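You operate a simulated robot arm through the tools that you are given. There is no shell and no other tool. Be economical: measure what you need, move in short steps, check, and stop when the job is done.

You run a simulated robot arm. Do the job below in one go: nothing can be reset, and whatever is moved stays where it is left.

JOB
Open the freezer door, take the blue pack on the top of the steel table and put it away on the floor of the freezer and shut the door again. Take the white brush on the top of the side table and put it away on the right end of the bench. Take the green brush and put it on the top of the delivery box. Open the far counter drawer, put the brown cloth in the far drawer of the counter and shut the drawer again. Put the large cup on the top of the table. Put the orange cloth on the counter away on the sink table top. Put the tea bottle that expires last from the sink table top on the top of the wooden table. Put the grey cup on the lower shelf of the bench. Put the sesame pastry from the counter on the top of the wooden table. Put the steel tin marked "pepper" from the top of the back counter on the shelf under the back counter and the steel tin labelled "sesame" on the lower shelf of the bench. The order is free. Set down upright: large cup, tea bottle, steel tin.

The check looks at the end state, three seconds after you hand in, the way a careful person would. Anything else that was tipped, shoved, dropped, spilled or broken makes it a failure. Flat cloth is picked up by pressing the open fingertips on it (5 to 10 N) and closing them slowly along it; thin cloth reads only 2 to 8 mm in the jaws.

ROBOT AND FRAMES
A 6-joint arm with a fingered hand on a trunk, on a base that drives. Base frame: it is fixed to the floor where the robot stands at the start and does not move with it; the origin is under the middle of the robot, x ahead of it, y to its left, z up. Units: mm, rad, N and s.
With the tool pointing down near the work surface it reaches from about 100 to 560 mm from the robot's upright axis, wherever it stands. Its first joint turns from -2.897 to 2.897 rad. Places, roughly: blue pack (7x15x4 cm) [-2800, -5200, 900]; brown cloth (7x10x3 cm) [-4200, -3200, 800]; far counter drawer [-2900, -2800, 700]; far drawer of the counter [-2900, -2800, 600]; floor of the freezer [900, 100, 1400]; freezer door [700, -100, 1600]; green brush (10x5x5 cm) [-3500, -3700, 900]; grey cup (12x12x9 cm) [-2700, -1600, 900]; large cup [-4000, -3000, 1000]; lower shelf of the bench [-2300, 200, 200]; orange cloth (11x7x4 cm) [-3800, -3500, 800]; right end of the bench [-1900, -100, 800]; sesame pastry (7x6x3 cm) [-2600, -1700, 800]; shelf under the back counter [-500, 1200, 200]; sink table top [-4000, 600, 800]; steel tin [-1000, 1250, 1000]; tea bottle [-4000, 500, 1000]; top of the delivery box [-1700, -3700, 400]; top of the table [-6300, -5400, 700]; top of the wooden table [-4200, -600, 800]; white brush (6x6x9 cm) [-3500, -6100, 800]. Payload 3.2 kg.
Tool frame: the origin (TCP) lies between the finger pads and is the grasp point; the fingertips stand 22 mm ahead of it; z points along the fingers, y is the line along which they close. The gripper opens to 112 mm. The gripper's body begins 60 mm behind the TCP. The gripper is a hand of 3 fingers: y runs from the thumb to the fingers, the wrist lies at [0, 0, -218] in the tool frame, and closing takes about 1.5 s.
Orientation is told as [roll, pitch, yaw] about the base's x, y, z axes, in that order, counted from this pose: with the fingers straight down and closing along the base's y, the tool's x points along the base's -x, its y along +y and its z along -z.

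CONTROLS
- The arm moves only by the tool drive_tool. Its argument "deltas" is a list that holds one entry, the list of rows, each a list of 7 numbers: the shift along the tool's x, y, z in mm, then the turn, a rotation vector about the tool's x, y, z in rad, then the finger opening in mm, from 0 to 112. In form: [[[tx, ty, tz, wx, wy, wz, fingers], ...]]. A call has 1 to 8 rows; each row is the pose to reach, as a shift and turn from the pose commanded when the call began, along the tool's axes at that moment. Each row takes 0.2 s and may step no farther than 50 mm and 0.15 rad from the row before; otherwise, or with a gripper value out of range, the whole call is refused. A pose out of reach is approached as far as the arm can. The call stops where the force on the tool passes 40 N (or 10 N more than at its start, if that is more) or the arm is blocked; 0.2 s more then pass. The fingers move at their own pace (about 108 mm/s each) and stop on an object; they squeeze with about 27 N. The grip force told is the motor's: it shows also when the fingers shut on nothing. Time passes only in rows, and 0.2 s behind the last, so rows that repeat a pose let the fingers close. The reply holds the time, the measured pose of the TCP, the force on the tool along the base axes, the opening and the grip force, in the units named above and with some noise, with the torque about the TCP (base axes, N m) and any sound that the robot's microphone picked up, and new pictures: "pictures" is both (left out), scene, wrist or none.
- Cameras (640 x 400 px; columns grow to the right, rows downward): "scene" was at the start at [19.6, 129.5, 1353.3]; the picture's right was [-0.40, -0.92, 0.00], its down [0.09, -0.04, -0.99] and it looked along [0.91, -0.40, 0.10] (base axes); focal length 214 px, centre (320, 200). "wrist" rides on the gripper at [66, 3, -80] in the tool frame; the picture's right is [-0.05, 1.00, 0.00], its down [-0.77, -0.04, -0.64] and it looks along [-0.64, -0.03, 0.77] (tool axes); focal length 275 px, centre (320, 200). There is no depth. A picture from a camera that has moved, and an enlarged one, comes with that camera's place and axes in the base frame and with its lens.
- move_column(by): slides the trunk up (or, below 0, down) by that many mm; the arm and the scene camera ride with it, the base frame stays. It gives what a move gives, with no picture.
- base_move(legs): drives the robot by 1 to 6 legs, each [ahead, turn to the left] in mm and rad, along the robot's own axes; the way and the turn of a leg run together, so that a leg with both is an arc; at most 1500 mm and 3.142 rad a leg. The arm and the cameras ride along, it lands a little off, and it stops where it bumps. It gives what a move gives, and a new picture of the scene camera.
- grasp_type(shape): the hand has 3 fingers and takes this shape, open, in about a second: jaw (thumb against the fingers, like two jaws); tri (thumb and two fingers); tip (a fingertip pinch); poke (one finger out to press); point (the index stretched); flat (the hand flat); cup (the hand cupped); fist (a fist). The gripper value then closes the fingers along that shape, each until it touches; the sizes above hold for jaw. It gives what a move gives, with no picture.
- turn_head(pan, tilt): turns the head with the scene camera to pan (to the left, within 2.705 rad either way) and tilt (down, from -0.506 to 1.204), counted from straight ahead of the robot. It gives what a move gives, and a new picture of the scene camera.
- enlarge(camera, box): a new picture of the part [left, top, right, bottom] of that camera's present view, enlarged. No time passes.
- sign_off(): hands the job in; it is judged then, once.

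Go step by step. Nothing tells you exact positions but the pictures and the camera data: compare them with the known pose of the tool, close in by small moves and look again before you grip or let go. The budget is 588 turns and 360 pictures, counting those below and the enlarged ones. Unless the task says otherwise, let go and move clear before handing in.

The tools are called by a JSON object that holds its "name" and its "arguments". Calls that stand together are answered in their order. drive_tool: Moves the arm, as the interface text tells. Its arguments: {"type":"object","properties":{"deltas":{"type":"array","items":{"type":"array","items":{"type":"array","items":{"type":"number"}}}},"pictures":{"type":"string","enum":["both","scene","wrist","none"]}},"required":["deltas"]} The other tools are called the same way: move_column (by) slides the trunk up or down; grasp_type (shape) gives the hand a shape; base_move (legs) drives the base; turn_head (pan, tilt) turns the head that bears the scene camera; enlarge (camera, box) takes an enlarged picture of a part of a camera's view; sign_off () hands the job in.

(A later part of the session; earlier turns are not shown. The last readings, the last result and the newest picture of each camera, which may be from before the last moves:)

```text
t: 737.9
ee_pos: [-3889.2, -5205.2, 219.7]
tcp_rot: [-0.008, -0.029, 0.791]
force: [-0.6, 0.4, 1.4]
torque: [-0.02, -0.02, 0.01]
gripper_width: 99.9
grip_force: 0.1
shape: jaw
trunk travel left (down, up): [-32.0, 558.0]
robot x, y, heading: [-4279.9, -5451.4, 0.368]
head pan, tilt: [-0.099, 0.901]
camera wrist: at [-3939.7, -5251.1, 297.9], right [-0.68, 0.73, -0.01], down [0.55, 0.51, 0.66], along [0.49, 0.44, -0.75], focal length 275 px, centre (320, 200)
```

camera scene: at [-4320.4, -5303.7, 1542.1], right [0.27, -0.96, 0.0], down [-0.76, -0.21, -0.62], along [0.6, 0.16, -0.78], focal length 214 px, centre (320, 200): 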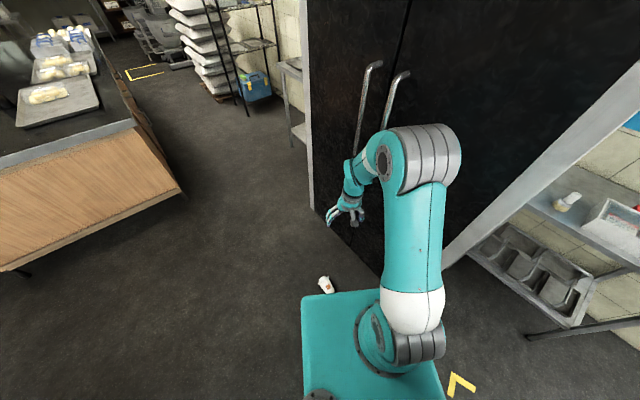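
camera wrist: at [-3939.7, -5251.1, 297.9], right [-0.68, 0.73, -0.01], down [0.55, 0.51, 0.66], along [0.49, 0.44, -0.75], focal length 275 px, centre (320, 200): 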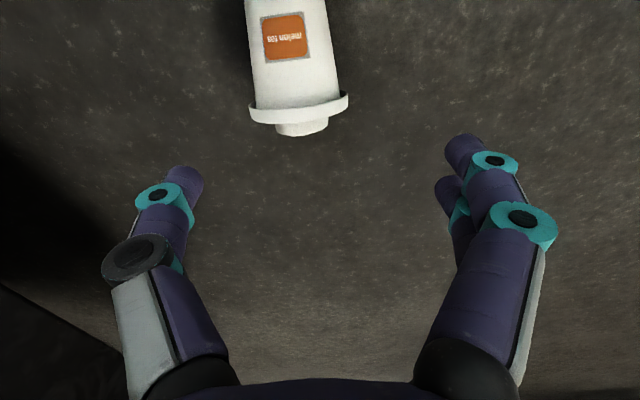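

{"name": "drive_tool", "arguments": {"deltas": [[[6, -13, 10, 0, 0, -0.06, 100], [11, -25, 30, 0, 0.015, -0.12, 100], [11, -25, 70, 0, 0.029, -0.12, 100], [11, -25, 110, 0, 0.029, -0.12, 100]]], "pictures": "wrist"}}

```text
t: 738.9
ee_pos: [-3876.3, -5227.9, 111.9]
tcp_rot: [-0.009, 0.002, 0.913]
force: [0.3, -0.9, -0.2]
torque: [0.0, -0.02, -0.01]
gripper_width: 99.7
grip_force: 0.1
shape: jaw
trunk travel left (down, up): [-32.0, 558.0]
robot x, y, heading: [-4273.6, -5458.0, 0.366]
head pan, tilt: [-0.099, 0.901]
camera wrist: at [-3920.6, -5278.0, 191.9], right [-0.76, 0.65, -0.01], down [0.5, 0.59, 0.64], along [0.42, 0.48, -0.77], focal length 275 px, centre (320, 200)
```

wrist: 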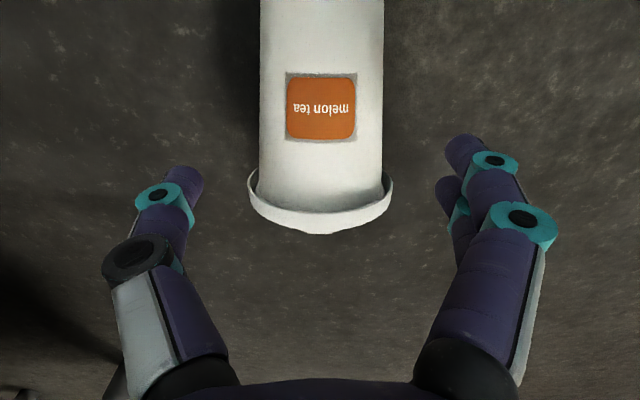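

{"name": "drive_tool", "arguments": {"deltas": [[[0, 1, 30, 0, 0, 0, 100], [0, 1, 60, 0, 0, 0, 100], [0, 1, 75, 0, 0, 0, 100], [0, 1, 75, 0, 0, 0, 100]]], "pictures": "wrist"}}

```text
t: 739.9
ee_pos: [-3876.1, -5227.2, 35.0]
tcp_rot: [-0.011, 0.002, 0.912]
force: [0.0, -0.9, -0.6]
torque: [0.04, -0.02, 0.0]
gripper_width: 99.8
grip_force: 0.1
shape: jaw
trunk travel left (down, up): [-32.0, 558.0]
robot x, y, heading: [-4277.9, -5454.0, 0.37]
head pan, tilt: [-0.099, 0.901]
camera wrist: at [-3919.7, -5277.7, 115.6], right [-0.76, 0.65, -0.01], down [0.5, 0.59, 0.64], along [0.42, 0.48, -0.77], focal length 275 px, centre (320, 200)
```

wrist: 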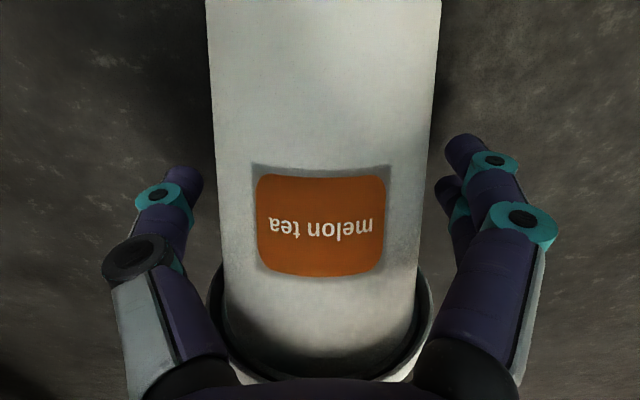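

{"name": "drive_tool", "arguments": {"deltas": [[[0, 0, 0, 0, 0, 0, 70], [0, 0, 0, 0, 0, 0, 50], [0, 0, 0, 0, 0, 0, 30], [0, 0, 0, 0, 0, 0, 10], [0, 0, 0, 0, 0, 0, 10], [0, 0, 0, 0, 0, 0, 10], [0, 0, -10, 0, 0, 0, 10], [0, 0, -30, 0, 0, 0, 10]]], "pictures": "wrist"}}

```text
t: 741.7
ee_pos: [-3877.1, -5227.7, 65.3]
tcp_rot: [-0.008, 0.0, 0.913]
force: [-0.5, -0.9, -2.9]
torque: [0.02, -0.04, -0.02]
gripper_width: 54.0
grip_force: 27.8
shape: jaw
trunk travel left (down, up): [-32.0, 558.0]
robot x, y, heading: [-4279.8, -5453.4, 0.368]
head pan, tilt: [-0.099, 0.901]
camera wrist: at [-3920.2, -5278.0, 145.8], right [-0.76, 0.65, -0.01], down [0.5, 0.59, 0.63], along [0.42, 0.48, -0.77], focal length 275 px, centre (320, 200)
```

wrist: 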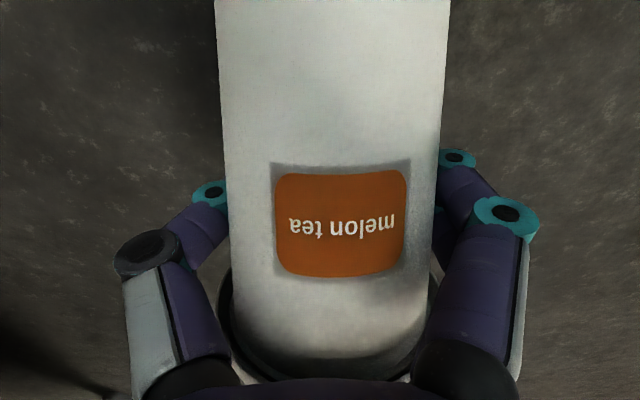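

{"name": "move_column", "arguments": {"by": 400}}

{"name": "drive_tool", "arguments": {"deltas": [[[0, 0, -40, 0, 0, 0, 10], [0, 0, -80, 0, 0, 0, 10], [0, 0, -120, 0, 0, 0, 10], [0, 0, -160, 0, 0, 0, 10], [0, 0, -200, 0, 0, 0, 10], [0, 0, -240, 0, 0, 0, 10]]], "pictures": "none"}}

```text
t: 745.6
ee_pos: [-3876.2, -5228.5, 466.2]
tcp_rot: [-0.009, 0.002, 0.913]
force: [0.2, 0.0, -2.3]
torque: [0.03, -0.03, 0.03]
gripper_width: 54.3
grip_force: 27.1
shape: jaw
trunk travel left (down, up): [-432.0, 158.0]
robot x, y, heading: [-4275.8, -5455.0, 0.37]
head pan, tilt: [-0.099, 0.901]
```

```text
t: 747.0
ee_pos: [-3878.1, -5224.4, 706.6]
tcp_rot: [-0.008, 0.001, 0.911]
force: [-0.6, 0.0, -2.7]
torque: [0.03, 0.0, -0.03]
gripper_width: 54.1
grip_force: 26.7
shape: jaw
trunk travel left (down, up): [-432.0, 158.0]
robot x, y, heading: [-4277.3, -5455.7, 0.369]
head pan, tilt: [-0.099, 0.901]
```

{"name": "drive_tool", "arguments": {"deltas": [[[-20.1, 0, -2.4, 0, -0.15, 0, 10], [-39.4, 0, -9.7, 0, -0.3, 0, 10], [-57.3, 0, -21.7, 0, -0.45, 0, 10], [-73.1, 0, -38.1, 0, -0.6, 0, 10], [-86.1, 0, -58.5, 0, -0.75, 0, 10], [-95.8, 0, -82.5, 0, -0.9, 0, 10], [-101.6, 0, -109.5, 0, -1.05, 0, 10], [-103.2, 0, -139, 0, -1.2, 0, 10]]], "pictures": "none"}}

{"name": "drive_tool", "arguments": {"deltas": [[[-38, 0, 17, 0, -0.123, 0, 10], [-60, 0, 24, 0, -0.246, 0, 10], [-80, 0, 28, 0, -0.37, 0, 10], [-80, 0, 28, 0, -0.37, 0, 10]]], "pictures": "both"}}

```text
t: 748.8
ee_pos: [-3750.3, -5053.5, 946.8]
tcp_rot: [-0.012, -0.955, 0.902]
force: [0.2, 0.0, -3.5]
torque: [0.02, 0.01, 0.01]
gripper_width: 53.6
grip_force: 27.3
shape: jaw
out of reach, approached as far as the arm can: row 3, 4, 5, 6, 7, 8
trunk travel left (down, up): [-432.0, 158.0]
robot x, y, heading: [-4280.0, -5457.8, 0.367]
head pan, tilt: [-0.099, 0.901]
```

```text
t: 749.8
ee_pos: [-3668.9, -4961.3, 1028.5]
tcp_rot: [-0.031, -1.322, 0.922]
force: [0.4, -0.5, -3.9]
torque: [-0.03, -0.01, 0.0]
gripper_width: 53.5
grip_force: 27.0
shape: jaw
out of reach, approached as far as the arm can: row 1, 2, 3, 4
trunk travel left (down, up): [-432.0, 158.0]
robot x, y, heading: [-4277.7, -5453.6, 0.366]
head pan, tilt: [-0.099, 0.901]
camera scene: at [-4319.9, -5303.4, 1392.1], right [0.27, -0.96, 0.0], down [-0.76, -0.21, -0.62], along [0.6, 0.16, -0.78], focal length 214 px, centre (320, 200)
camera wrist: at [-3730.3, -5032.9, 984.6], right [-0.77, 0.64, 0.04], down [-0.24, -0.35, 0.9], along [0.59, 0.69, 0.42], focal length 275 px, centre (320, 200)
```

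scene: 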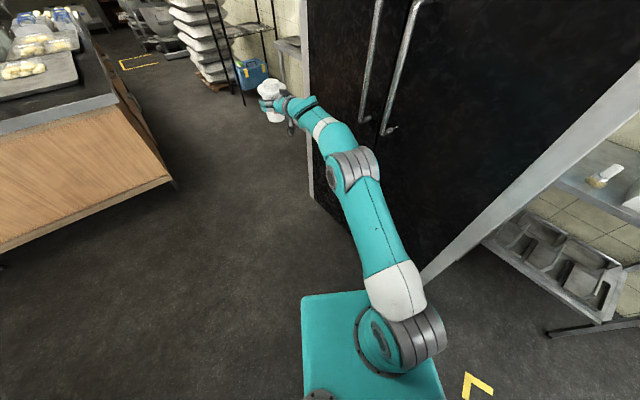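
wrist: 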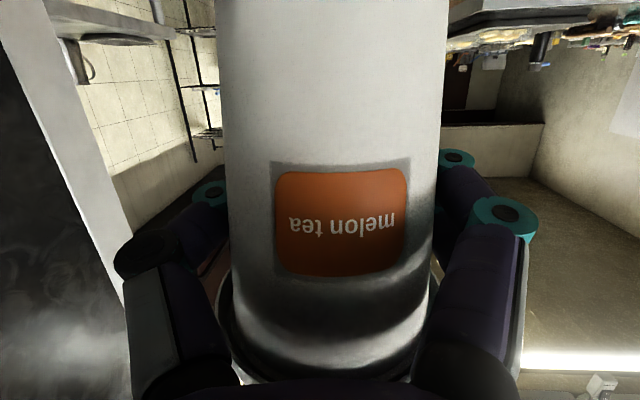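

{"name": "drive_tool", "arguments": {"deltas": [[[11, 0, -44, 0, -0.06, 0, 10], [22, 0, -87, 0, -0.12, 0, 10], [33, 0, -130, 0, -0.18, 0, 10], [45, 0, -174, 0, -0.25, 0, 10], [45, 0, -174, 0, -0.25, 0, 10]]], "pictures": "none"}}

```text
t: 751.0
ee_pos: [-3653.3, -4982.4, 1138.8]
tcp_rot: [-0.199, -1.536, 1.094]
force: [-0.8, -0.9, -3.5]
torque: [0.0, -0.03, 0.0]
gripper_width: 53.5
grip_force: 26.9
shape: jaw
out of reach, approached as far as the arm can: row 1, 2, 3, 4, 5
trunk travel left (down, up): [-432.0, 158.0]
robot x, y, heading: [-4277.7, -5454.1, 0.371]
head pan, tilt: [-0.099, 0.901]
```

{"name": "drive_tool", "arguments": {"deltas": [[[16, -11, -42, 0.106, 0, 0, 10], [32, -22, -84, 0.212, 0, 0, 10], [48, -33, -126, 0.318, 0, 0, 10], [64, -45, -168, 0.424, 0, 0, 10], [80, -56, -210, 0.53, 0, 0, 10], [80, -56, -210, 0.53, 0, 0, 10]]], "pictures": "both"}}

```text
t: 752.4
ee_pos: [-3743.9, -5180.3, 1059.6]
tcp_rot: [-2.44, -1.562, 2.803]
force: [0.3, 0.7, -3.6]
torque: [-0.03, -0.06, -0.04]
gripper_width: 53.0
grip_force: 27.1
shape: jaw
out of reach, approached as far as the arm can: row 1, 2, 3
trunk travel left (down, up): [-432.0, 158.0]
robot x, y, heading: [-4275.5, -5459.5, 0.366]
head pan, tilt: [-0.099, 0.901]
camera scene: at [-4319.6, -5302.8, 1392.0], right [0.27, -0.96, 0.0], down [-0.76, -0.21, -0.62], along [0.6, 0.16, -0.78], focal length 214 px, centre (320, 200)
camera wrist: at [-3819.3, -5205.9, 993.7], right [-0.36, 0.93, 0.04], down [-0.59, -0.26, 0.77], along [0.73, 0.25, 0.64], focal length 275 px, centre (320, 200)
```

scene: 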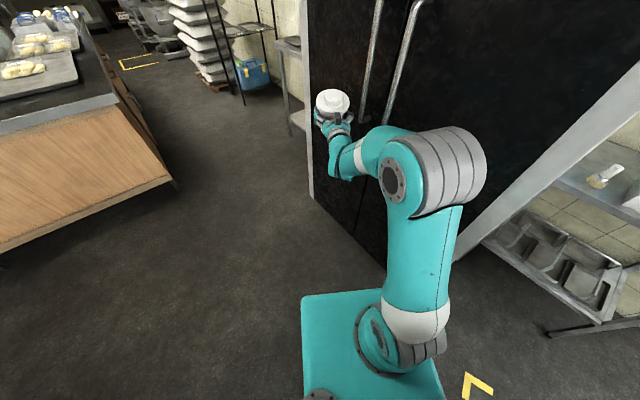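
wrist: 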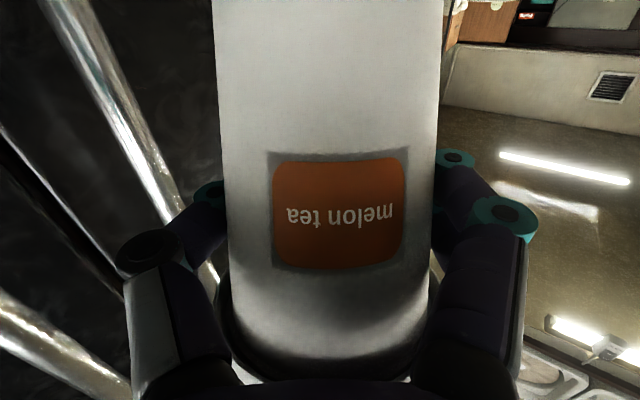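

Cup is upright in the hand now. I tip it slightly back into the palm and drive to the table.

{"name": "drive_tool", "arguments": {"deltas": [[[0, 0, 0, 0, -0.1, 0, 10], [0, 0, 0, 0, -0.2, 0, 10]]], "pictures": "none"}}

{"name": "base_move", "arguments": {"legs": [[0, 3.02], [800, 0], [0, -0.53]]}}

```text
t: 753.0
ee_pos: [-3744.0, -5181.3, 1058.9]
tcp_rot: [-3.121, -1.364, -2.801]
force: [0.6, -0.5, -2.9]
torque: [-0.03, -0.02, 0.0]
gripper_width: 52.8
grip_force: 27.3
shape: jaw
trunk travel left (down, up): [-432.0, 158.0]
robot x, y, heading: [-4281.6, -5454.9, 0.369]
head pan, tilt: [-0.099, 0.901]
```

```text
t: 765.9
ee_pos: [-5646.9, -5586.0, 1059.6]
tcp_rot: [-3.115, -1.365, -0.283]
force: [0.3, -0.3, -4.0]
torque: [0.02, 0.01, -0.04]
gripper_width: 51.8
grip_force: 27.2
shape: jaw
trunk travel left (down, up): [-432.0, 158.0]
robot x, y, heading: [-5049.1, -5674.4, 2.891]
head pan, tilt: [-0.099, 0.901]
camera scene: at [-5107.8, -5826.0, 1392.1], right [0.35, 0.94, 0.0], down [0.74, -0.27, -0.62], along [-0.58, 0.21, -0.78], focal length 214 px, centre (320, 200)
```

scene: 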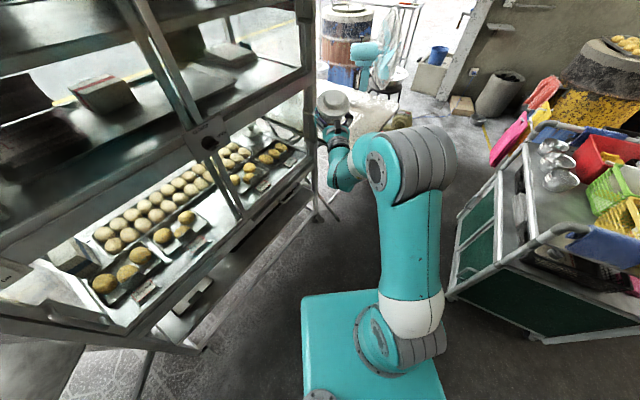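

{"name": "turn_head", "arguments": {"pan": -0.1, "tilt": 0.5}}

```text
t: 766.8
ee_pos: [-5646.7, -5587.1, 1060.3]
tcp_rot: [-3.118, -1.364, -0.282]
force: [-0.5, -0.1, -2.8]
torque: [0.03, -0.01, -0.02]
gripper_width: 52.4
grip_force: 27.1
shape: jaw
trunk travel left (down, up): [-432.0, 158.0]
robot x, y, heading: [-5052.9, -5672.1, 2.889]
head pan, tilt: [-0.099, 0.499]
camera scene: at [-5122.3, -5820.8, 1425.9], right [0.35, 0.94, 0.0], down [0.45, -0.17, -0.88], along [-0.82, 0.3, -0.48], focal length 214 px, centre (320, 200)
```

scene: 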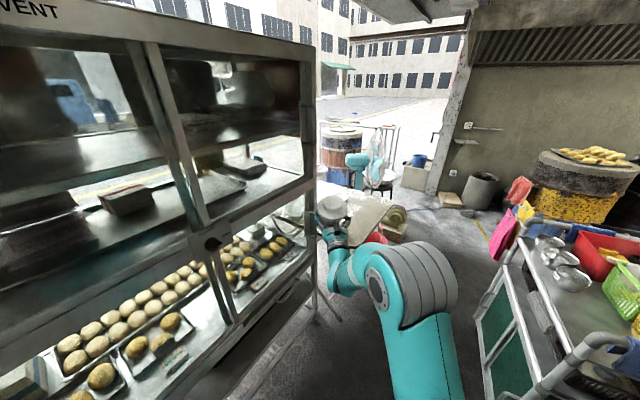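

{"name": "base_move", "arguments": {"legs": [[390, 0], [0, -0.37]]}}

{"name": "turn_head", "arguments": {"pan": 0.1, "tilt": 0.6}}

```text
t: 768.7
ee_pos: [-5926.2, -5510.4, 1059.2]
tcp_rot: [3.137, -1.366, -0.26]
force: [15.1, 9.0, 2.1]
torque: [-0.09, -0.01, 0.36]
gripper_width: 51.6
grip_force: 26.6
shape: jaw
trunk travel left (down, up): [-432.0, 158.0]
robot x, y, heading: [-5333.6, -5600.9, 2.887]
head pan, tilt: [-0.099, 0.499]
stopped in leg 1: the force on the tool passed its limit at 54 N (the readings are from after the stop); the commanded pose is now the measured one
camera scene: at [-5402.0, -5746.5, 1426.4], right [0.35, 0.94, 0.0], down [0.45, -0.17, -0.88], along [-0.82, 0.31, -0.48], focal length 214 px, centre (320, 200)
```

scene: 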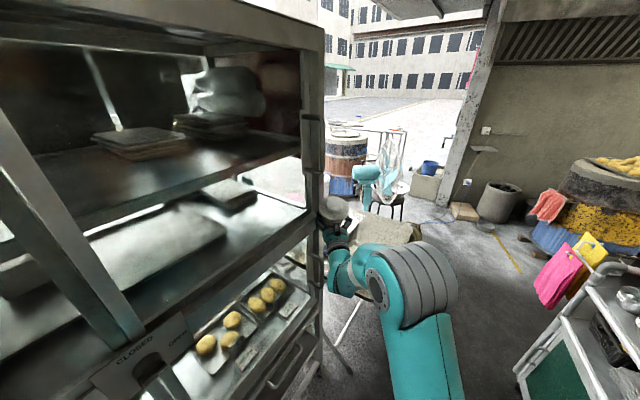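

```text
t: 769.5
ee_pos: [-5925.6, -5511.2, 1060.3]
tcp_rot: [3.138, -1.367, -0.261]
force: [16.8, 13.1, 1.4]
torque: [-0.05, -0.04, 0.33]
gripper_width: 51.4
grip_force: 27.4
shape: jaw
trunk travel left (down, up): [-432.0, 158.0]
robot x, y, heading: [-5336.5, -5601.7, 2.887]
head pan, tilt: [0.099, 0.6]
camera scene: at [-5403.5, -5763.2, 1417.4], right [0.16, 0.99, 0.0], down [0.56, -0.09, -0.83], along [-0.82, 0.13, -0.56], focal length 214 px, centre (320, 200)
```

scene: 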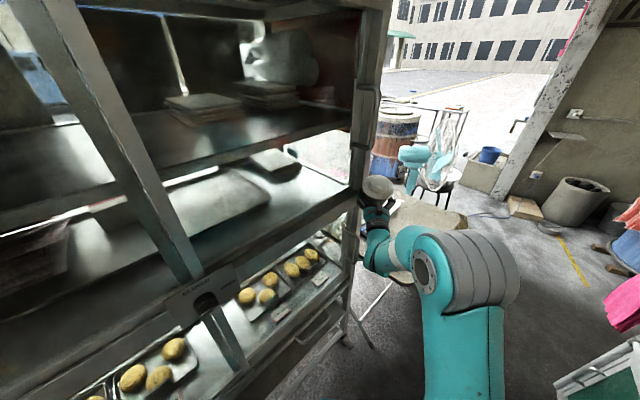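

The hand brushed the cabinet post; the cup is still held. I back off and re-aim to the right onto the table.

{"name": "base_move", "arguments": {"legs": [[-200, 0], [0, -0.296], [358, 0], [0, 0.16]]}}

{"name": "turn_head", "arguments": {"pan": -0.1, "tilt": 0.7}}

{"name": "drive_tool", "arguments": {"deltas": [[[0, 0, 0, 0, 0, 0, 10]]], "pictures": "wrist"}}

```text
t: 774.6
ee_pos: [-6024.5, -5292.3, 1058.0]
tcp_rot: [-3.13, -1.368, -0.415]
force: [0.3, -0.6, -3.2]
torque: [0.0, -0.02, -0.01]
gripper_width: 51.7
grip_force: 27.1
shape: jaw
trunk travel left (down, up): [-432.0, 158.0]
robot x, y, heading: [-5449.4, -5465.2, 2.75]
head pan, tilt: [0.099, 0.6]
camera scene: at [-5541.9, -5614.2, 1416.9], right [0.29, 0.96, 0.0], down [0.54, -0.16, -0.82], along [-0.79, 0.24, -0.57], focal length 214 px, centre (320, 200)
```

scene: 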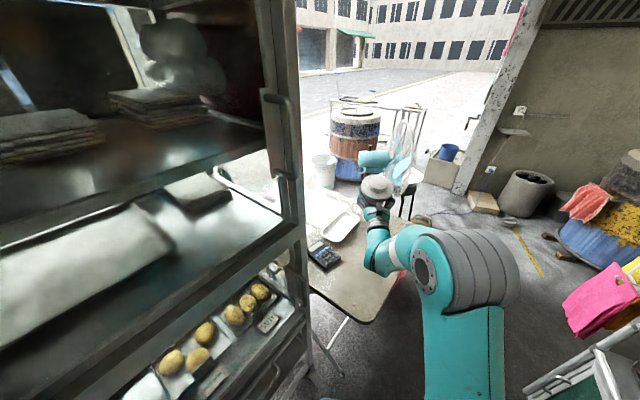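

```text
t: 775.4
ee_pos: [-6024.5, -5291.8, 1058.2]
tcp_rot: [-3.133, -1.372, -0.413]
force: [0.1, 0.4, -2.6]
torque: [0.02, 0.01, -0.02]
gripper_width: 52.0
grip_force: 26.5
shape: jaw
trunk travel left (down, up): [-432.0, 158.0]
robot x, y, heading: [-5449.7, -5464.2, 2.749]
head pan, tilt: [-0.099, 0.7]
camera scene: at [-5532.2, -5599.4, 1408.3], right [0.47, 0.88, 0.0], down [0.57, -0.3, -0.77], along [-0.67, 0.36, -0.64], focal length 214 px, centre (320, 200)
```

scene: 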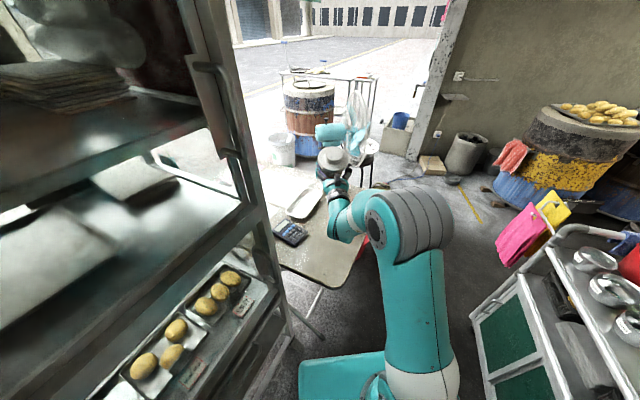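

```text
t: 775.8
ee_pos: [-6025.0, -5291.3, 1057.9]
tcp_rot: [-3.133, -1.371, -0.413]
force: [-0.1, -0.1, -3.5]
torque: [-0.01, 0.0, -0.02]
gripper_width: 51.8
grip_force: 26.7
shape: jaw
trunk travel left (down, up): [-432.0, 158.0]
robot x, y, heading: [-5448.7, -5463.1, 2.746]
head pan, tilt: [-0.099, 0.7]
camera wrist: at [-5965.4, -5320.0, 976.9], right [-0.38, -0.92, 0.04], down [0.73, -0.27, 0.63], along [-0.57, 0.27, 0.78], focal length 275 px, centre (320, 200)
```

wrist: 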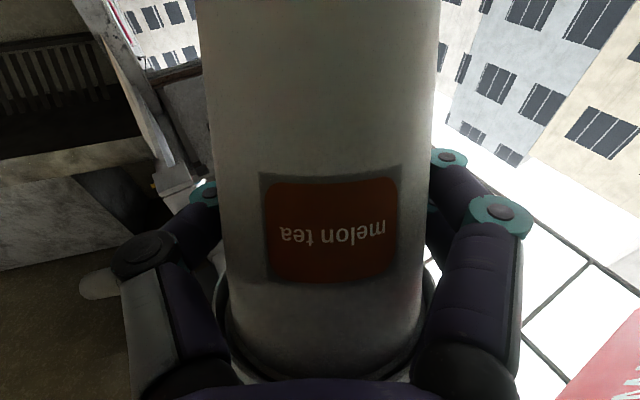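

{"name": "drive_tool", "arguments": {"deltas": [[[0, 0, 0, 0, 0.1, 0, 10], [0, 0, 0, 0, 0.2, 0, 10], [0, 0, 0, 0, 0.2, 0, 10]]], "pictures": "none"}}

{"name": "move_column", "arguments": {"by": -250}}

{"name": "turn_head", "arguments": {"pan": -0.1, "tilt": 0.5}}

```text
t: 776.6
ee_pos: [-6023.8, -5290.8, 1058.7]
tcp_rot: [-1.963, -1.57, -1.581]
force: [0.8, -0.6, -3.0]
torque: [0.0, 0.01, 0.01]
gripper_width: 51.8
grip_force: 27.1
shape: jaw
trunk travel left (down, up): [-432.0, 158.0]
robot x, y, heading: [-5446.9, -5465.9, 2.747]
head pan, tilt: [-0.099, 0.7]
```

```text
t: 779.0
ee_pos: [-6023.6, -5292.4, 821.7]
tcp_rot: [-3.05, -1.545, -0.493]
force: [1.0, -0.9, 13.2]
torque: [-0.68, -1.47, 0.0]
gripper_width: 51.8
grip_force: 26.8
shape: jaw
trunk travel left (down, up): [-186.0, 404.0]
robot x, y, heading: [-5445.3, -5460.9, 2.749]
head pan, tilt: [-0.099, 0.7]
stopped: the force on the tool passed its limit at 49 N (the readings are from after the stop); the commanded pose is now the measured one
```

```text
t: 779.7
ee_pos: [-6024.7, -5291.3, 822.5]
tcp_rot: [-3.052, -1.545, -0.492]
force: [-2.4, -0.5, 21.4]
torque: [-0.96, -1.75, -0.12]
gripper_width: 51.7
grip_force: 27.0
shape: jaw
trunk travel left (down, up): [-186.0, 404.0]
robot x, y, heading: [-5452.0, -5458.9, 2.742]
head pan, tilt: [-0.099, 0.499]
camera scene: at [-5535.9, -5597.0, 1180.2], right [0.47, 0.88, 0.0], down [0.42, -0.23, -0.88], along [-0.77, 0.41, -0.48], focal length 214 px, centre (320, 200)
```

scene: 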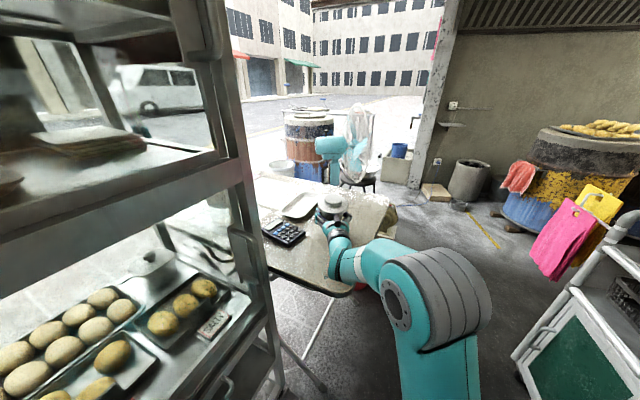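

The wrist camera under the hand touched the table first (table z≈741). I lift, tilt the hand about 0.22 rad so the cup's base lands first, and descend again.

{"name": "drive_tool", "arguments": {"deltas": [[[-20, 0, 0, 0, 0, 0, 10], [-35, 0, 0, 0, 0.11, 0, 10], [-35, 0, 0, 0, 0.22, 0, 10], [-35, 0, 0, 0, 0.25, 0, 10]]], "pictures": "wrist"}}

```text
t: 780.7
ee_pos: [-6022.8, -5292.3, 853.4]
tcp_rot: [-0.008, -1.341, 2.749]
force: [0.0, -0.2, -2.9]
torque: [0.0, 0.05, 0.0]
gripper_width: 51.7
grip_force: 27.3
shape: jaw
trunk travel left (down, up): [-186.0, 404.0]
robot x, y, heading: [-5446.1, -5461.3, 2.748]
head pan, tilt: [-0.099, 0.499]
camera wrist: at [-5938.7, -5331.3, 808.0], right [-0.4, -0.92, 0.04], down [0.42, -0.14, 0.9], along [-0.81, 0.38, 0.44], focal length 275 px, centre (320, 200)
```

wrist: 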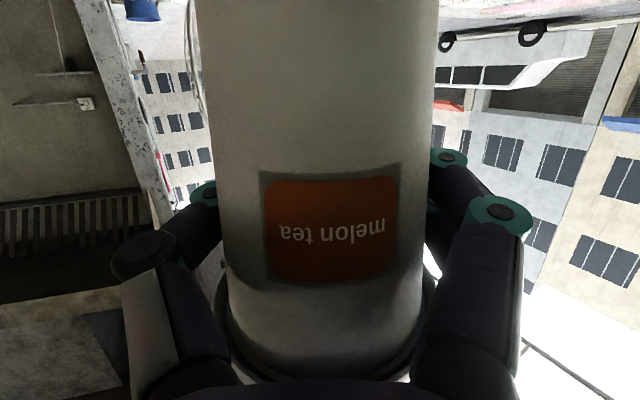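

{"name": "drive_tool", "arguments": {"deltas": [[[19.5, 0, 4.5, 0, 0, 0, 10], [26, 0, 6, 0, 0, 0, 10], [30, 0, 7, 0, 0, 0, 10], [34, 0, 8, 0, 0, 0, 10], [38, 0, 9, 0, 0, 0, 10], [41, 0, 9.6, 0, 0, 0, 10], [44, 0, 10.3, 0, 0, 0, 10], [47, 0, 11, 0, 0, 0, 10]]], "pictures": "scene"}}

```text
t: 782.5
ee_pos: [-6024.3, -5292.3, 806.9]
tcp_rot: [-0.01, -1.343, 2.75]
force: [-0.2, 0.0, -2.7]
torque: [-0.01, 0.01, 0.03]
gripper_width: 52.0
grip_force: 26.8
shape: jaw
trunk travel left (down, up): [-186.0, 404.0]
robot x, y, heading: [-5451.6, -5463.5, 2.749]
head pan, tilt: [-0.099, 0.499]
camera scene: at [-5537.5, -5596.5, 1180.0], right [0.47, 0.88, 0.0], down [0.42, -0.23, -0.88], along [-0.77, 0.41, -0.48], focal length 214 px, centre (320, 200)
```

scene: 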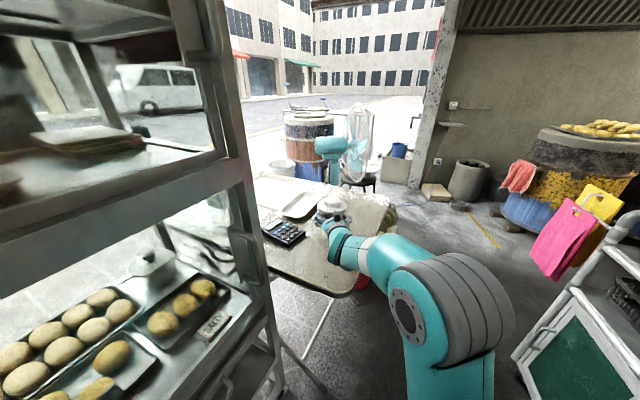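

{"name": "drive_tool", "arguments": {"deltas": [[[3, 0, 0.7, 0, 0, 0, 10], [6, 0, 1.4, 0, 0, 0, 10], [9, 0, 2.1, 0, 0, 0, 10], [12, 0, 2.8, 0, 0, 0, 10], [15, 0, 3.5, 0, 0, 0, 10], [18, 0, 4.2, 0, 0, 0, 10]]], "pictures": "none"}}

```text
t: 783.8
ee_pos: [-6024.0, -5292.2, 798.5]
tcp_rot: [-0.004, -1.361, 2.744]
force: [3.8, -1.3, 18.9]
torque: [-1.04, -2.46, 0.08]
gripper_width: 51.7
grip_force: 26.6
shape: jaw
trunk travel left (down, up): [-186.0, 404.0]
robot x, y, heading: [-5448.5, -5460.4, 2.748]
head pan, tilt: [-0.099, 0.499]
stopped in row 6: the force on the tool passed its limit at 45 N (the readings are from after the stop); the commanded pose is now the measured one
```

{"name": "drive_tool", "arguments": {"deltas": [[[-30, 0, -7, 0, 0, 0, 10]]], "pictures": "none"}}

{"name": "enlarge", "arguments": {"camera": "scene", "box": [240, 170, 400, 300]}}

```text
t: 784.2
ee_pos: [-6023.0, -5291.4, 824.3]
tcp_rot: [-0.01, -1.353, 2.75]
force: [-0.3, 0.5, -4.1]
torque: [0.01, 0.01, 0.0]
gripper_width: 51.9
grip_force: 27.5
shape: jaw
trunk travel left (down, up): [-186.0, 404.0]
robot x, y, heading: [-5450.0, -5460.5, 2.749]
head pan, tilt: [-0.099, 0.499]
```

```text
3.08 times, centred on (320, 235) of scene
camera zoom: at [-5537.8, -5596.4, 1179.6], right [0.47, 0.88, 0.0], down [0.42, -0.23, -0.88], along [-0.77, 0.41, -0.48], focal length 660 px, centre (320, 92)
```

zoom: 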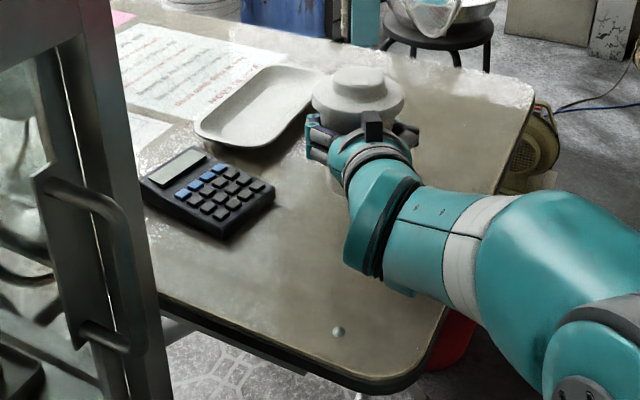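

I add a bit more tilt and try again; the cup's base should now land first.

{"name": "drive_tool", "arguments": {"deltas": [[[0, 0, 0, 0, 0.07, 0, 10], [8, 0, 2.5, 0, 0.07, 0, 10], [12, 0, 3.5, 0, 0.07, 0, 10], [15, 0, 4.4, 0, 0.07, 0, 10], [18, 0, 5.3, 0, 0.07, 0, 10], [21, 0, 6.2, 0, 0.07, 0, 10], [24, 0, 7, 0, 0.07, 0, 10], [27, 0, 8, 0, 0.07, 0, 10]]], "pictures": "none"}}

```text
t: 786.0
ee_pos: [-6025.5, -5289.8, 796.6]
tcp_rot: [-0.008, -1.285, 2.746]
force: [-0.6, 0.4, -2.8]
torque: [0.02, 0.01, 0.03]
gripper_width: 51.9
grip_force: 27.2
shape: jaw
trunk travel left (down, up): [-186.0, 404.0]
robot x, y, heading: [-5451.3, -5458.1, 2.749]
head pan, tilt: [-0.099, 0.499]
```

{"name": "drive_tool", "arguments": {"deltas": [[[3, 0, 0.9, 0, 0, 0, 10], [6, 0, 1.8, 0, 0, 0, 10], [9, 0, 2.6, 0, 0, 0, 10], [12, 0, 3.5, 0, 0, 0, 10], [15, 0, 4.4, 0, 0, 0, 10]]], "pictures": "none"}}

```text
t: 787.2
ee_pos: [-6024.7, -5292.2, 790.8]
tcp_rot: [0.003, -1.3, 2.738]
force: [3.8, -1.2, 19.7]
torque: [-1.14, -2.52, 0.03]
gripper_width: 50.5
grip_force: 26.3
shape: jaw
trunk travel left (down, up): [-186.0, 404.0]
robot x, y, heading: [-5448.1, -5460.4, 2.75]
head pan, tilt: [-0.099, 0.499]
stopped in row 5: the force on the tool passed its limit at 45 N (the readings are from after the stop); the commanded pose is now the measured one
```

{"name": "drive_tool", "arguments": {"deltas": [[[-18, 0, -5, 0, 0, 0, 10], [-18, 0, -5, 0, 0.07, 0, 10], [-18, 0, -5, 0, 0.13, 0, 10], [-12, 0, -3, 0, 0.13, 0, 10], [-8, 0, -1.5, 0, 0.13, 0, 10], [-4, 0, 0, 0, 0.13, 0, 10], [0, 0, 1.5, 0, 0.13, 0, 10]]], "pictures": "none"}}

{"name": "drive_tool", "arguments": {"deltas": [[[2.8, 0, 1.2, 0, 0, 0, 10], [5.5, 0, 2.4, 0, 0, 0, 10], [8.3, 0, 3.6, 0, 0, 0, 10], [11, 0, 4.8, 0, 0, 0, 10], [13.8, 0, 6, 0, 0, 0, 10], [16.5, 0, 7.2, 0, 0, 0, 10]]], "pictures": "none"}}

```text
t: 788.8
ee_pos: [-6028.2, -5290.7, 790.2]
tcp_rot: [-0.002, -1.171, 2.74]
force: [0.0, -1.2, 13.8]
torque: [0.06, 0.12, 0.01]
gripper_width: 50.2
grip_force: 26.9
shape: jaw
trunk travel left (down, up): [-186.0, 404.0]
robot x, y, heading: [-5451.4, -5464.3, 2.75]
head pan, tilt: [-0.099, 0.499]
```

```text
t: 790.1
ee_pos: [-6026.4, -5290.7, 776.1]
tcp_rot: [0.004, -1.179, 2.739]
force: [0.0, -1.1, 15.8]
torque: [-0.1, -0.5, -0.06]
gripper_width: 43.8
grip_force: 27.2
shape: jaw
trunk travel left (down, up): [-186.0, 404.0]
robot x, y, heading: [-5451.4, -5464.2, 2.751]
head pan, tilt: [-0.099, 0.499]
stopped in row 6: the force on the tool passed its limit at 46 N (the readings are from after the stop); the commanded pose is now the measured one
```

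{"name": "drive_tool", "arguments": {"deltas": [[[-2, 0, -1, 0, 0, 0, 10]]], "pictures": "both"}}

{"name": "enlarge", "arguments": {"camera": "scene", "box": [260, 160, 400, 270]}}

```text
t: 790.5
ee_pos: [-6027.6, -5290.7, 775.8]
tcp_rot: [0.002, -1.171, 2.737]
force: [2.0, -1.8, 11.7]
torque: [0.11, 0.06, -0.04]
gripper_width: 43.9
grip_force: 26.9
shape: jaw
trunk travel left (down, up): [-186.0, 404.0]
robot x, y, heading: [-5454.2, -5456.9, 2.75]
head pan, tilt: [-0.099, 0.499]
camera scene: at [-5535.8, -5597.2, 1179.9], right [0.47, 0.88, 0.0], down [0.42, -0.23, -0.88], along [-0.77, 0.41, -0.48], focal length 214 px, centre (320, 200)
camera wrist: at [-5937.8, -5332.6, 746.6], right [-0.41, -0.91, 0.04], down [0.28, -0.08, 0.96], along [-0.87, 0.4, 0.29], focal length 275 px, centre (320, 200)
```

scene: 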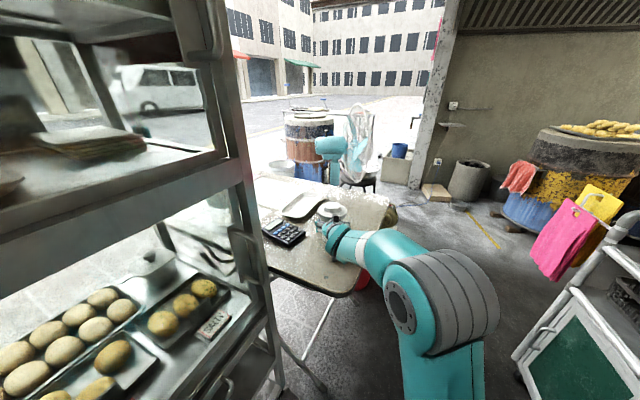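
wrist: 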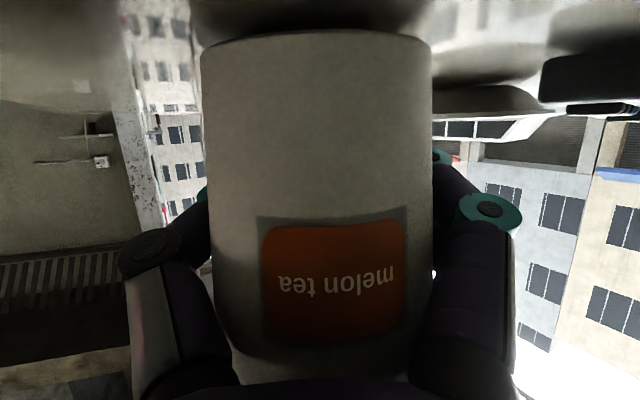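

```text
3.64 times, centred on (330, 215) of scene
camera zoom: at [-5535.8, -5597.2, 1179.9], right [0.47, 0.88, 0.0], down [0.42, -0.23, -0.88], along [-0.77, 0.41, -0.48], focal length 780 px, centre (284, 146)
```

zoom: 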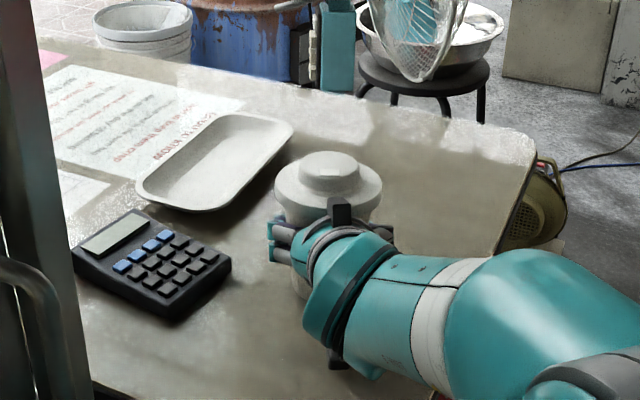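

The view suggests the cup's base is flat on the table now. I open slowly and check.

{"name": "drive_tool", "arguments": {"deltas": [[[0, 0, 0, 0, 0, 0, 46], [0, 0, 0, 0, 0, 0, 50], [0, 0, 0, 0, 0, 0, 56], [0, 0, 0, 0, 0, 0, 62], [0, 0, 0, 0, 0, 0, 70]]], "pictures": "both"}}

```text
t: 791.7
ee_pos: [-6029.0, -5290.3, 776.2]
tcp_rot: [0.003, -1.169, 2.736]
force: [1.5, -1.6, 5.8]
torque: [-0.35, -0.84, -0.01]
gripper_width: 69.8
grip_force: 0.2
shape: jaw
trunk travel left (down, up): [-186.0, 404.0]
robot x, y, heading: [-5446.1, -5462.0, 2.752]
head pan, tilt: [-0.099, 0.499]
camera scene: at [-5536.3, -5597.0, 1180.0], right [0.47, 0.88, 0.0], down [0.42, -0.23, -0.88], along [-0.77, 0.41, -0.48], focal length 214 px, centre (320, 200)
camera wrist: at [-5938.0, -5332.6, 746.0], right [-0.41, -0.91, 0.04], down [0.28, -0.08, 0.96], along [-0.87, 0.4, 0.28], focal length 275 px, centre (320, 200)
```

scene: 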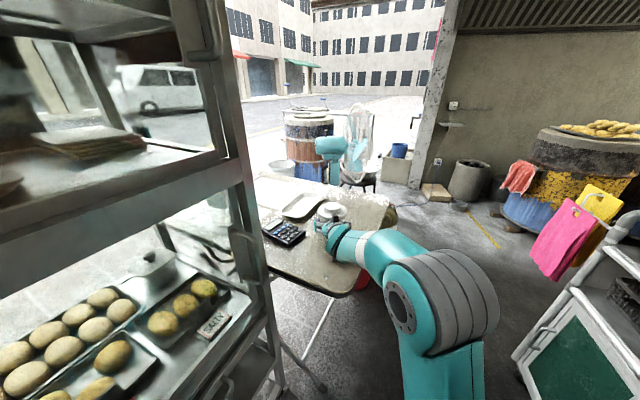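
wrist: 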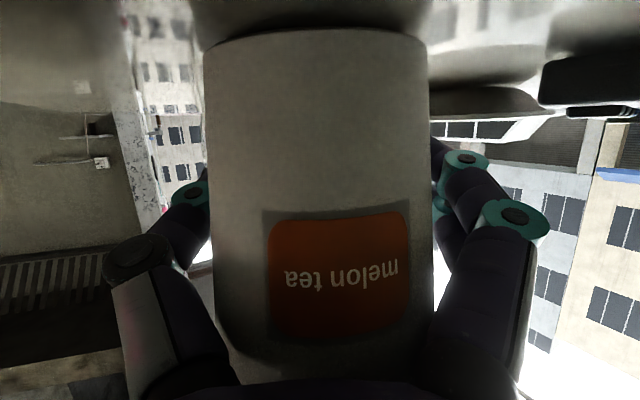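

{"name": "drive_tool", "arguments": {"deltas": [[[0, 0, 0, 0, 0, 0, 108], [0, 0, 0, 0, 0, 0, 110], [0, 0, -20, 0, 0, 0, 110], [0, 0, -50, 0, 0, 0, 110], [0, 0, -85, 0, 0, 0, 110], [0, 0, -120, 0, 0, 0, 110]]], "pictures": "both"}}

```text
t: 793.1
ee_pos: [-5928.8, -5333.7, 822.6]
tcp_rot: [0.003, -1.168, 2.738]
force: [-0.1, -0.2, 0.3]
torque: [0.05, 0.02, 0.01]
gripper_width: 110.1
grip_force: 0.1
shape: jaw
trunk travel left (down, up): [-186.0, 404.0]
robot x, y, heading: [-5451.1, -5465.6, 2.752]
head pan, tilt: [-0.099, 0.499]
camera scene: at [-5537.3, -5596.6, 1180.0], right [0.47, 0.88, 0.0], down [0.42, -0.23, -0.88], along [-0.77, 0.41, -0.48], focal length 214 px, centre (320, 200)
camera wrist: at [-5837.1, -5375.4, 792.3], right [-0.41, -0.91, 0.04], down [0.28, -0.08, 0.96], along [-0.87, 0.4, 0.28], focal length 275 px, centre (320, 200)
```

scene: 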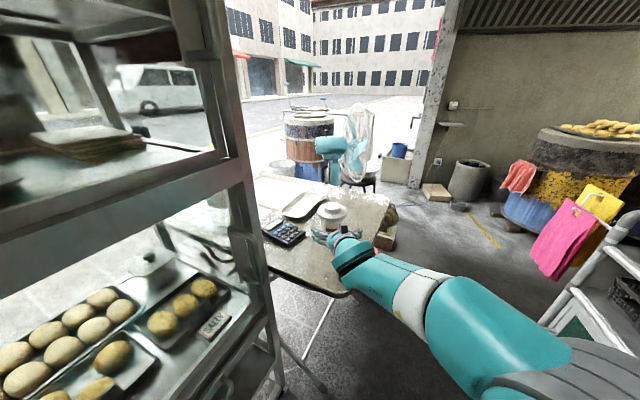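
wrist: 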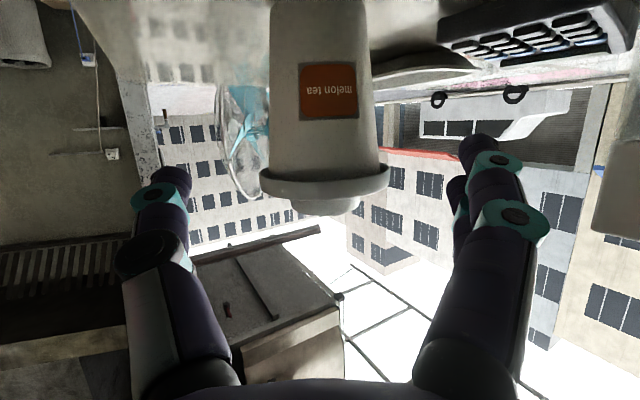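

The large cup stands on the table. Next the white brush on the side table beside the fridge.

{"name": "base_move", "arguments": {"legs": [[-430, 0]]}}

{"name": "move_column", "arguments": {"by": 320}}

{"name": "drive_tool", "arguments": {"deltas": [[[20, 0, -40, 0, 0.14, 0, 100], [45, 0, -75, 0, 0.28, 0, 100], [75, 0, -105, 0, 0.42, 0, 100], [105, 0, -135, 0, 0.56, 0, 100], [135, 0, -165, 0, 0.7, 0, 100], [160, 0, -195, 0, 0.84, 0, 100], [180, 0, -225, 0, 0.98, 0, 100], [195, 0, -250, 0, 1.12, 0, 100]]], "pictures": "none"}}

```text
t: 795.8
ee_pos: [-5531.7, -5497.6, 822.0]
tcp_rot: [0.005, -1.169, 2.739]
force: [0.3, 0.6, -0.1]
torque: [0.0, 0.02, -0.05]
gripper_width: 110.0
grip_force: 0.0
shape: jaw
trunk travel left (down, up): [-186.0, 404.0]
robot x, y, heading: [-5052.0, -5623.6, 2.753]
head pan, tilt: [-0.099, 0.499]
camera scene: at [-5140.2, -5760.2, 1180.0], right [0.47, 0.88, 0.0], down [0.42, -0.22, -0.88], along [-0.77, 0.41, -0.48], focal length 214 px, centre (320, 200)
```

scene: 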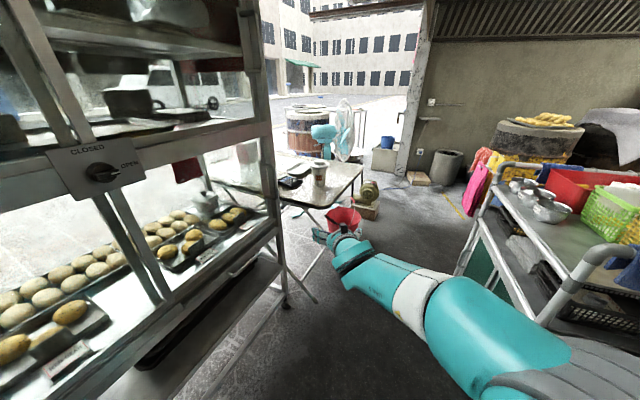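

```text
t: 798.9
ee_pos: [-5531.4, -5497.9, 1142.9]
tcp_rot: [0.004, -1.168, 2.739]
force: [-0.7, 0.0, -0.2]
torque: [0.03, 0.01, -0.01]
gripper_width: 109.7
grip_force: 0.1
shape: jaw
trunk travel left (down, up): [-506.0, 84.0]
robot x, y, heading: [-5050.9, -5626.0, 2.754]
head pan, tilt: [-0.099, 0.499]
```

```text
t: 800.7
ee_pos: [-5309.4, -5711.3, 925.0]
tcp_rot: [0.009, -0.272, 2.714]
force: [-0.4, -0.3, 0.4]
torque: [0.03, 0.01, 0.02]
gripper_width: 99.9
grip_force: 0.1
shape: jaw
out of reach, approached as far as the arm can: row 1, 2, 3, 4, 5, 6, 7, 8
trunk travel left (down, up): [-506.0, 84.0]
robot x, y, heading: [-5052.9, -5622.7, 2.757]
head pan, tilt: [-0.099, 0.499]
```

{"name": "base_move", "arguments": {"legs": [[0, -3.03], [740, 0], [0, -0.354]]}}

{"name": "turn_head", "arguments": {"pan": 0.1, "tilt": 0.4}}

```text
t: 812.9
ee_pos: [-4081.9, -5791.1, 925.0]
tcp_rot: [0.006, -0.272, -0.66]
force: [-0.9, 0.0, -0.8]
torque: [-0.03, 0.03, 0.02]
gripper_width: 100.0
grip_force: 0.1
shape: jaw
trunk travel left (down, up): [-506.0, 84.0]
robot x, y, heading: [-4349.7, -5813.9, -0.624]
head pan, tilt: [-0.099, 0.499]
camera scene: at [-4235.1, -5706.3, 1500.0], right [-0.66, -0.75, 0.0], down [-0.36, 0.32, -0.88], along [0.66, -0.58, -0.48], focal length 214 px, centre (320, 200)
```

scene: 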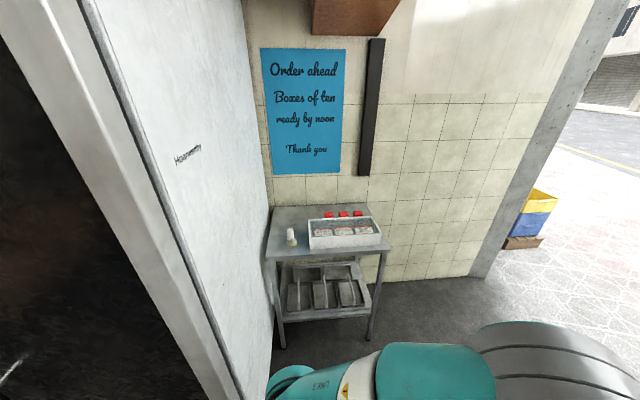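

```text
t: 813.6
ee_pos: [-4080.8, -5790.5, 925.1]
tcp_rot: [0.007, -0.274, -0.66]
force: [0.6, -0.4, 0.3]
torque: [-0.01, 0.06, -0.05]
gripper_width: 100.3
grip_force: 0.1
shape: jaw
trunk travel left (down, up): [-506.0, 84.0]
robot x, y, heading: [-4354.2, -5815.1, -0.624]
head pan, tilt: [0.099, 0.4]
camera scene: at [-4223.2, -5692.4, 1509.1], right [-0.5, -0.87, 0.0], down [-0.34, 0.19, -0.92], along [0.8, -0.46, -0.39], focal length 214 px, centre (320, 200)
```

scene: 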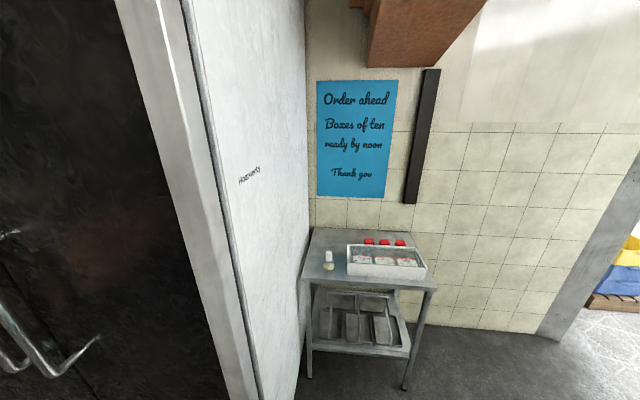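

{"name": "enlarge", "arguments": {"camera": "scene", "box": [290, 225, 450, 325]}}

```text
4.00 times, centred on (370, 275) of scene
camera zoom: at [-4223.2, -5692.4, 1509.1], right [-0.5, -0.87, 0.0], down [-0.34, 0.19, -0.92], along [0.8, -0.46, -0.39], focal length 858 px, centre (120, -100)
```

zoom: 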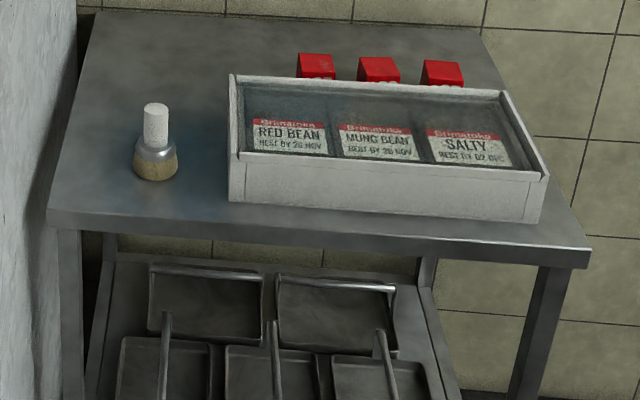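

{"name": "move_column", "arguments": {"by": 75}}

{"name": "drive_tool", "arguments": {"deltas": [[[-20, -10, -5, 0, 0.09, 0, 80], [-40, -20, -10, 0, 0.18, 0, 80], [-60, -30, -10, 0, 0.27, 0, 80], [-90, -40, -10, 0, 0.27, 0, 80]]], "pictures": "none"}}

{"name": "base_move", "arguments": {"legs": [[0, 0.1], [400, 0]]}}

{"name": "drive_tool", "arguments": {"deltas": [[[0, 0, 0, 0, 0, 0, 80]]], "pictures": "wrist"}}

```text
t: 814.7
ee_pos: [-4081.1, -5789.5, 999.7]
tcp_rot: [0.005, -0.276, -0.661]
force: [0.3, 0.5, -0.7]
torque: [-0.01, -0.01, -0.02]
gripper_width: 100.4
grip_force: 0.1
shape: jaw
trunk travel left (down, up): [-581.0, 9.0]
robot x, y, heading: [-4352.9, -5810.3, -0.622]
head pan, tilt: [0.099, 0.4]
```

```text
t: 815.7
ee_pos: [-4081.1, -5781.9, 987.4]
tcp_rot: [0.007, -0.249, -0.664]
force: [0.7, 0.0, 0.8]
torque: [-0.05, -0.02, 0.0]
gripper_width: 80.3
grip_force: 0.1
shape: jaw
out of reach, approached as far as the arm can: row 1, 2, 3, 4
trunk travel left (down, up): [-581.0, 9.0]
robot x, y, heading: [-4348.5, -5812.1, -0.625]
head pan, tilt: [0.099, 0.4]
```

```text
t: 818.7
ee_pos: [-3738.1, -5954.5, 988.0]
tcp_rot: [0.01, -0.249, -0.561]
force: [0.2, 0.3, -0.3]
torque: [0.0, -0.01, 0.03]
gripper_width: 80.2
grip_force: 0.0
shape: jaw
trunk travel left (down, up): [-581.0, 9.0]
robot x, y, heading: [-4006.0, -6017.0, -0.521]
head pan, tilt: [0.099, 0.4]
camera scene: at [-3888.5, -5879.9, 1584.1], right [-0.41, -0.91, 0.0], down [-0.36, 0.16, -0.92], along [0.84, -0.38, -0.39], focal length 214 px, centre (320, 200)
```

scene: 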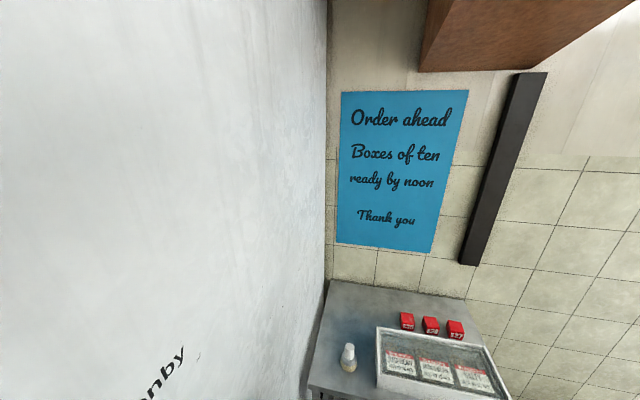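

```text
t: 819.1
ee_pos: [-3740.1, -5954.7, 987.2]
tcp_rot: [0.011, -0.248, -0.56]
force: [-0.5, -0.3, -0.9]
torque: [0.01, 0.02, 0.01]
gripper_width: 80.1
grip_force: 0.0
shape: jaw
trunk travel left (down, up): [-581.0, 9.0]
robot x, y, heading: [-4003.0, -6015.2, -0.523]
head pan, tilt: [0.099, 0.4]
camera wrist: at [-3808.7, -5908.1, 1049.8], right [0.57, 0.82, 0.02], down [0.48, -0.35, 0.81], along [0.67, -0.45, -0.59], focal length 275 px, centre (320, 200)
```

wrist: 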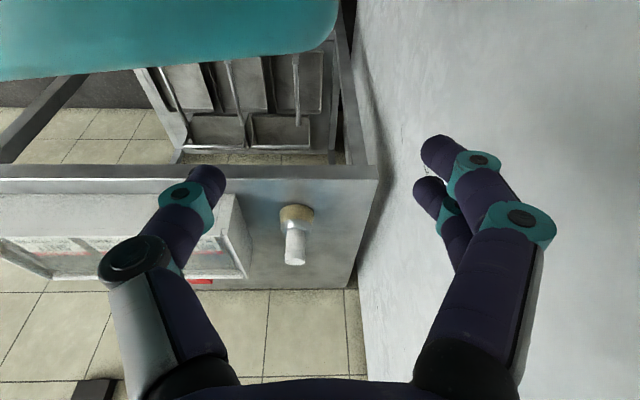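

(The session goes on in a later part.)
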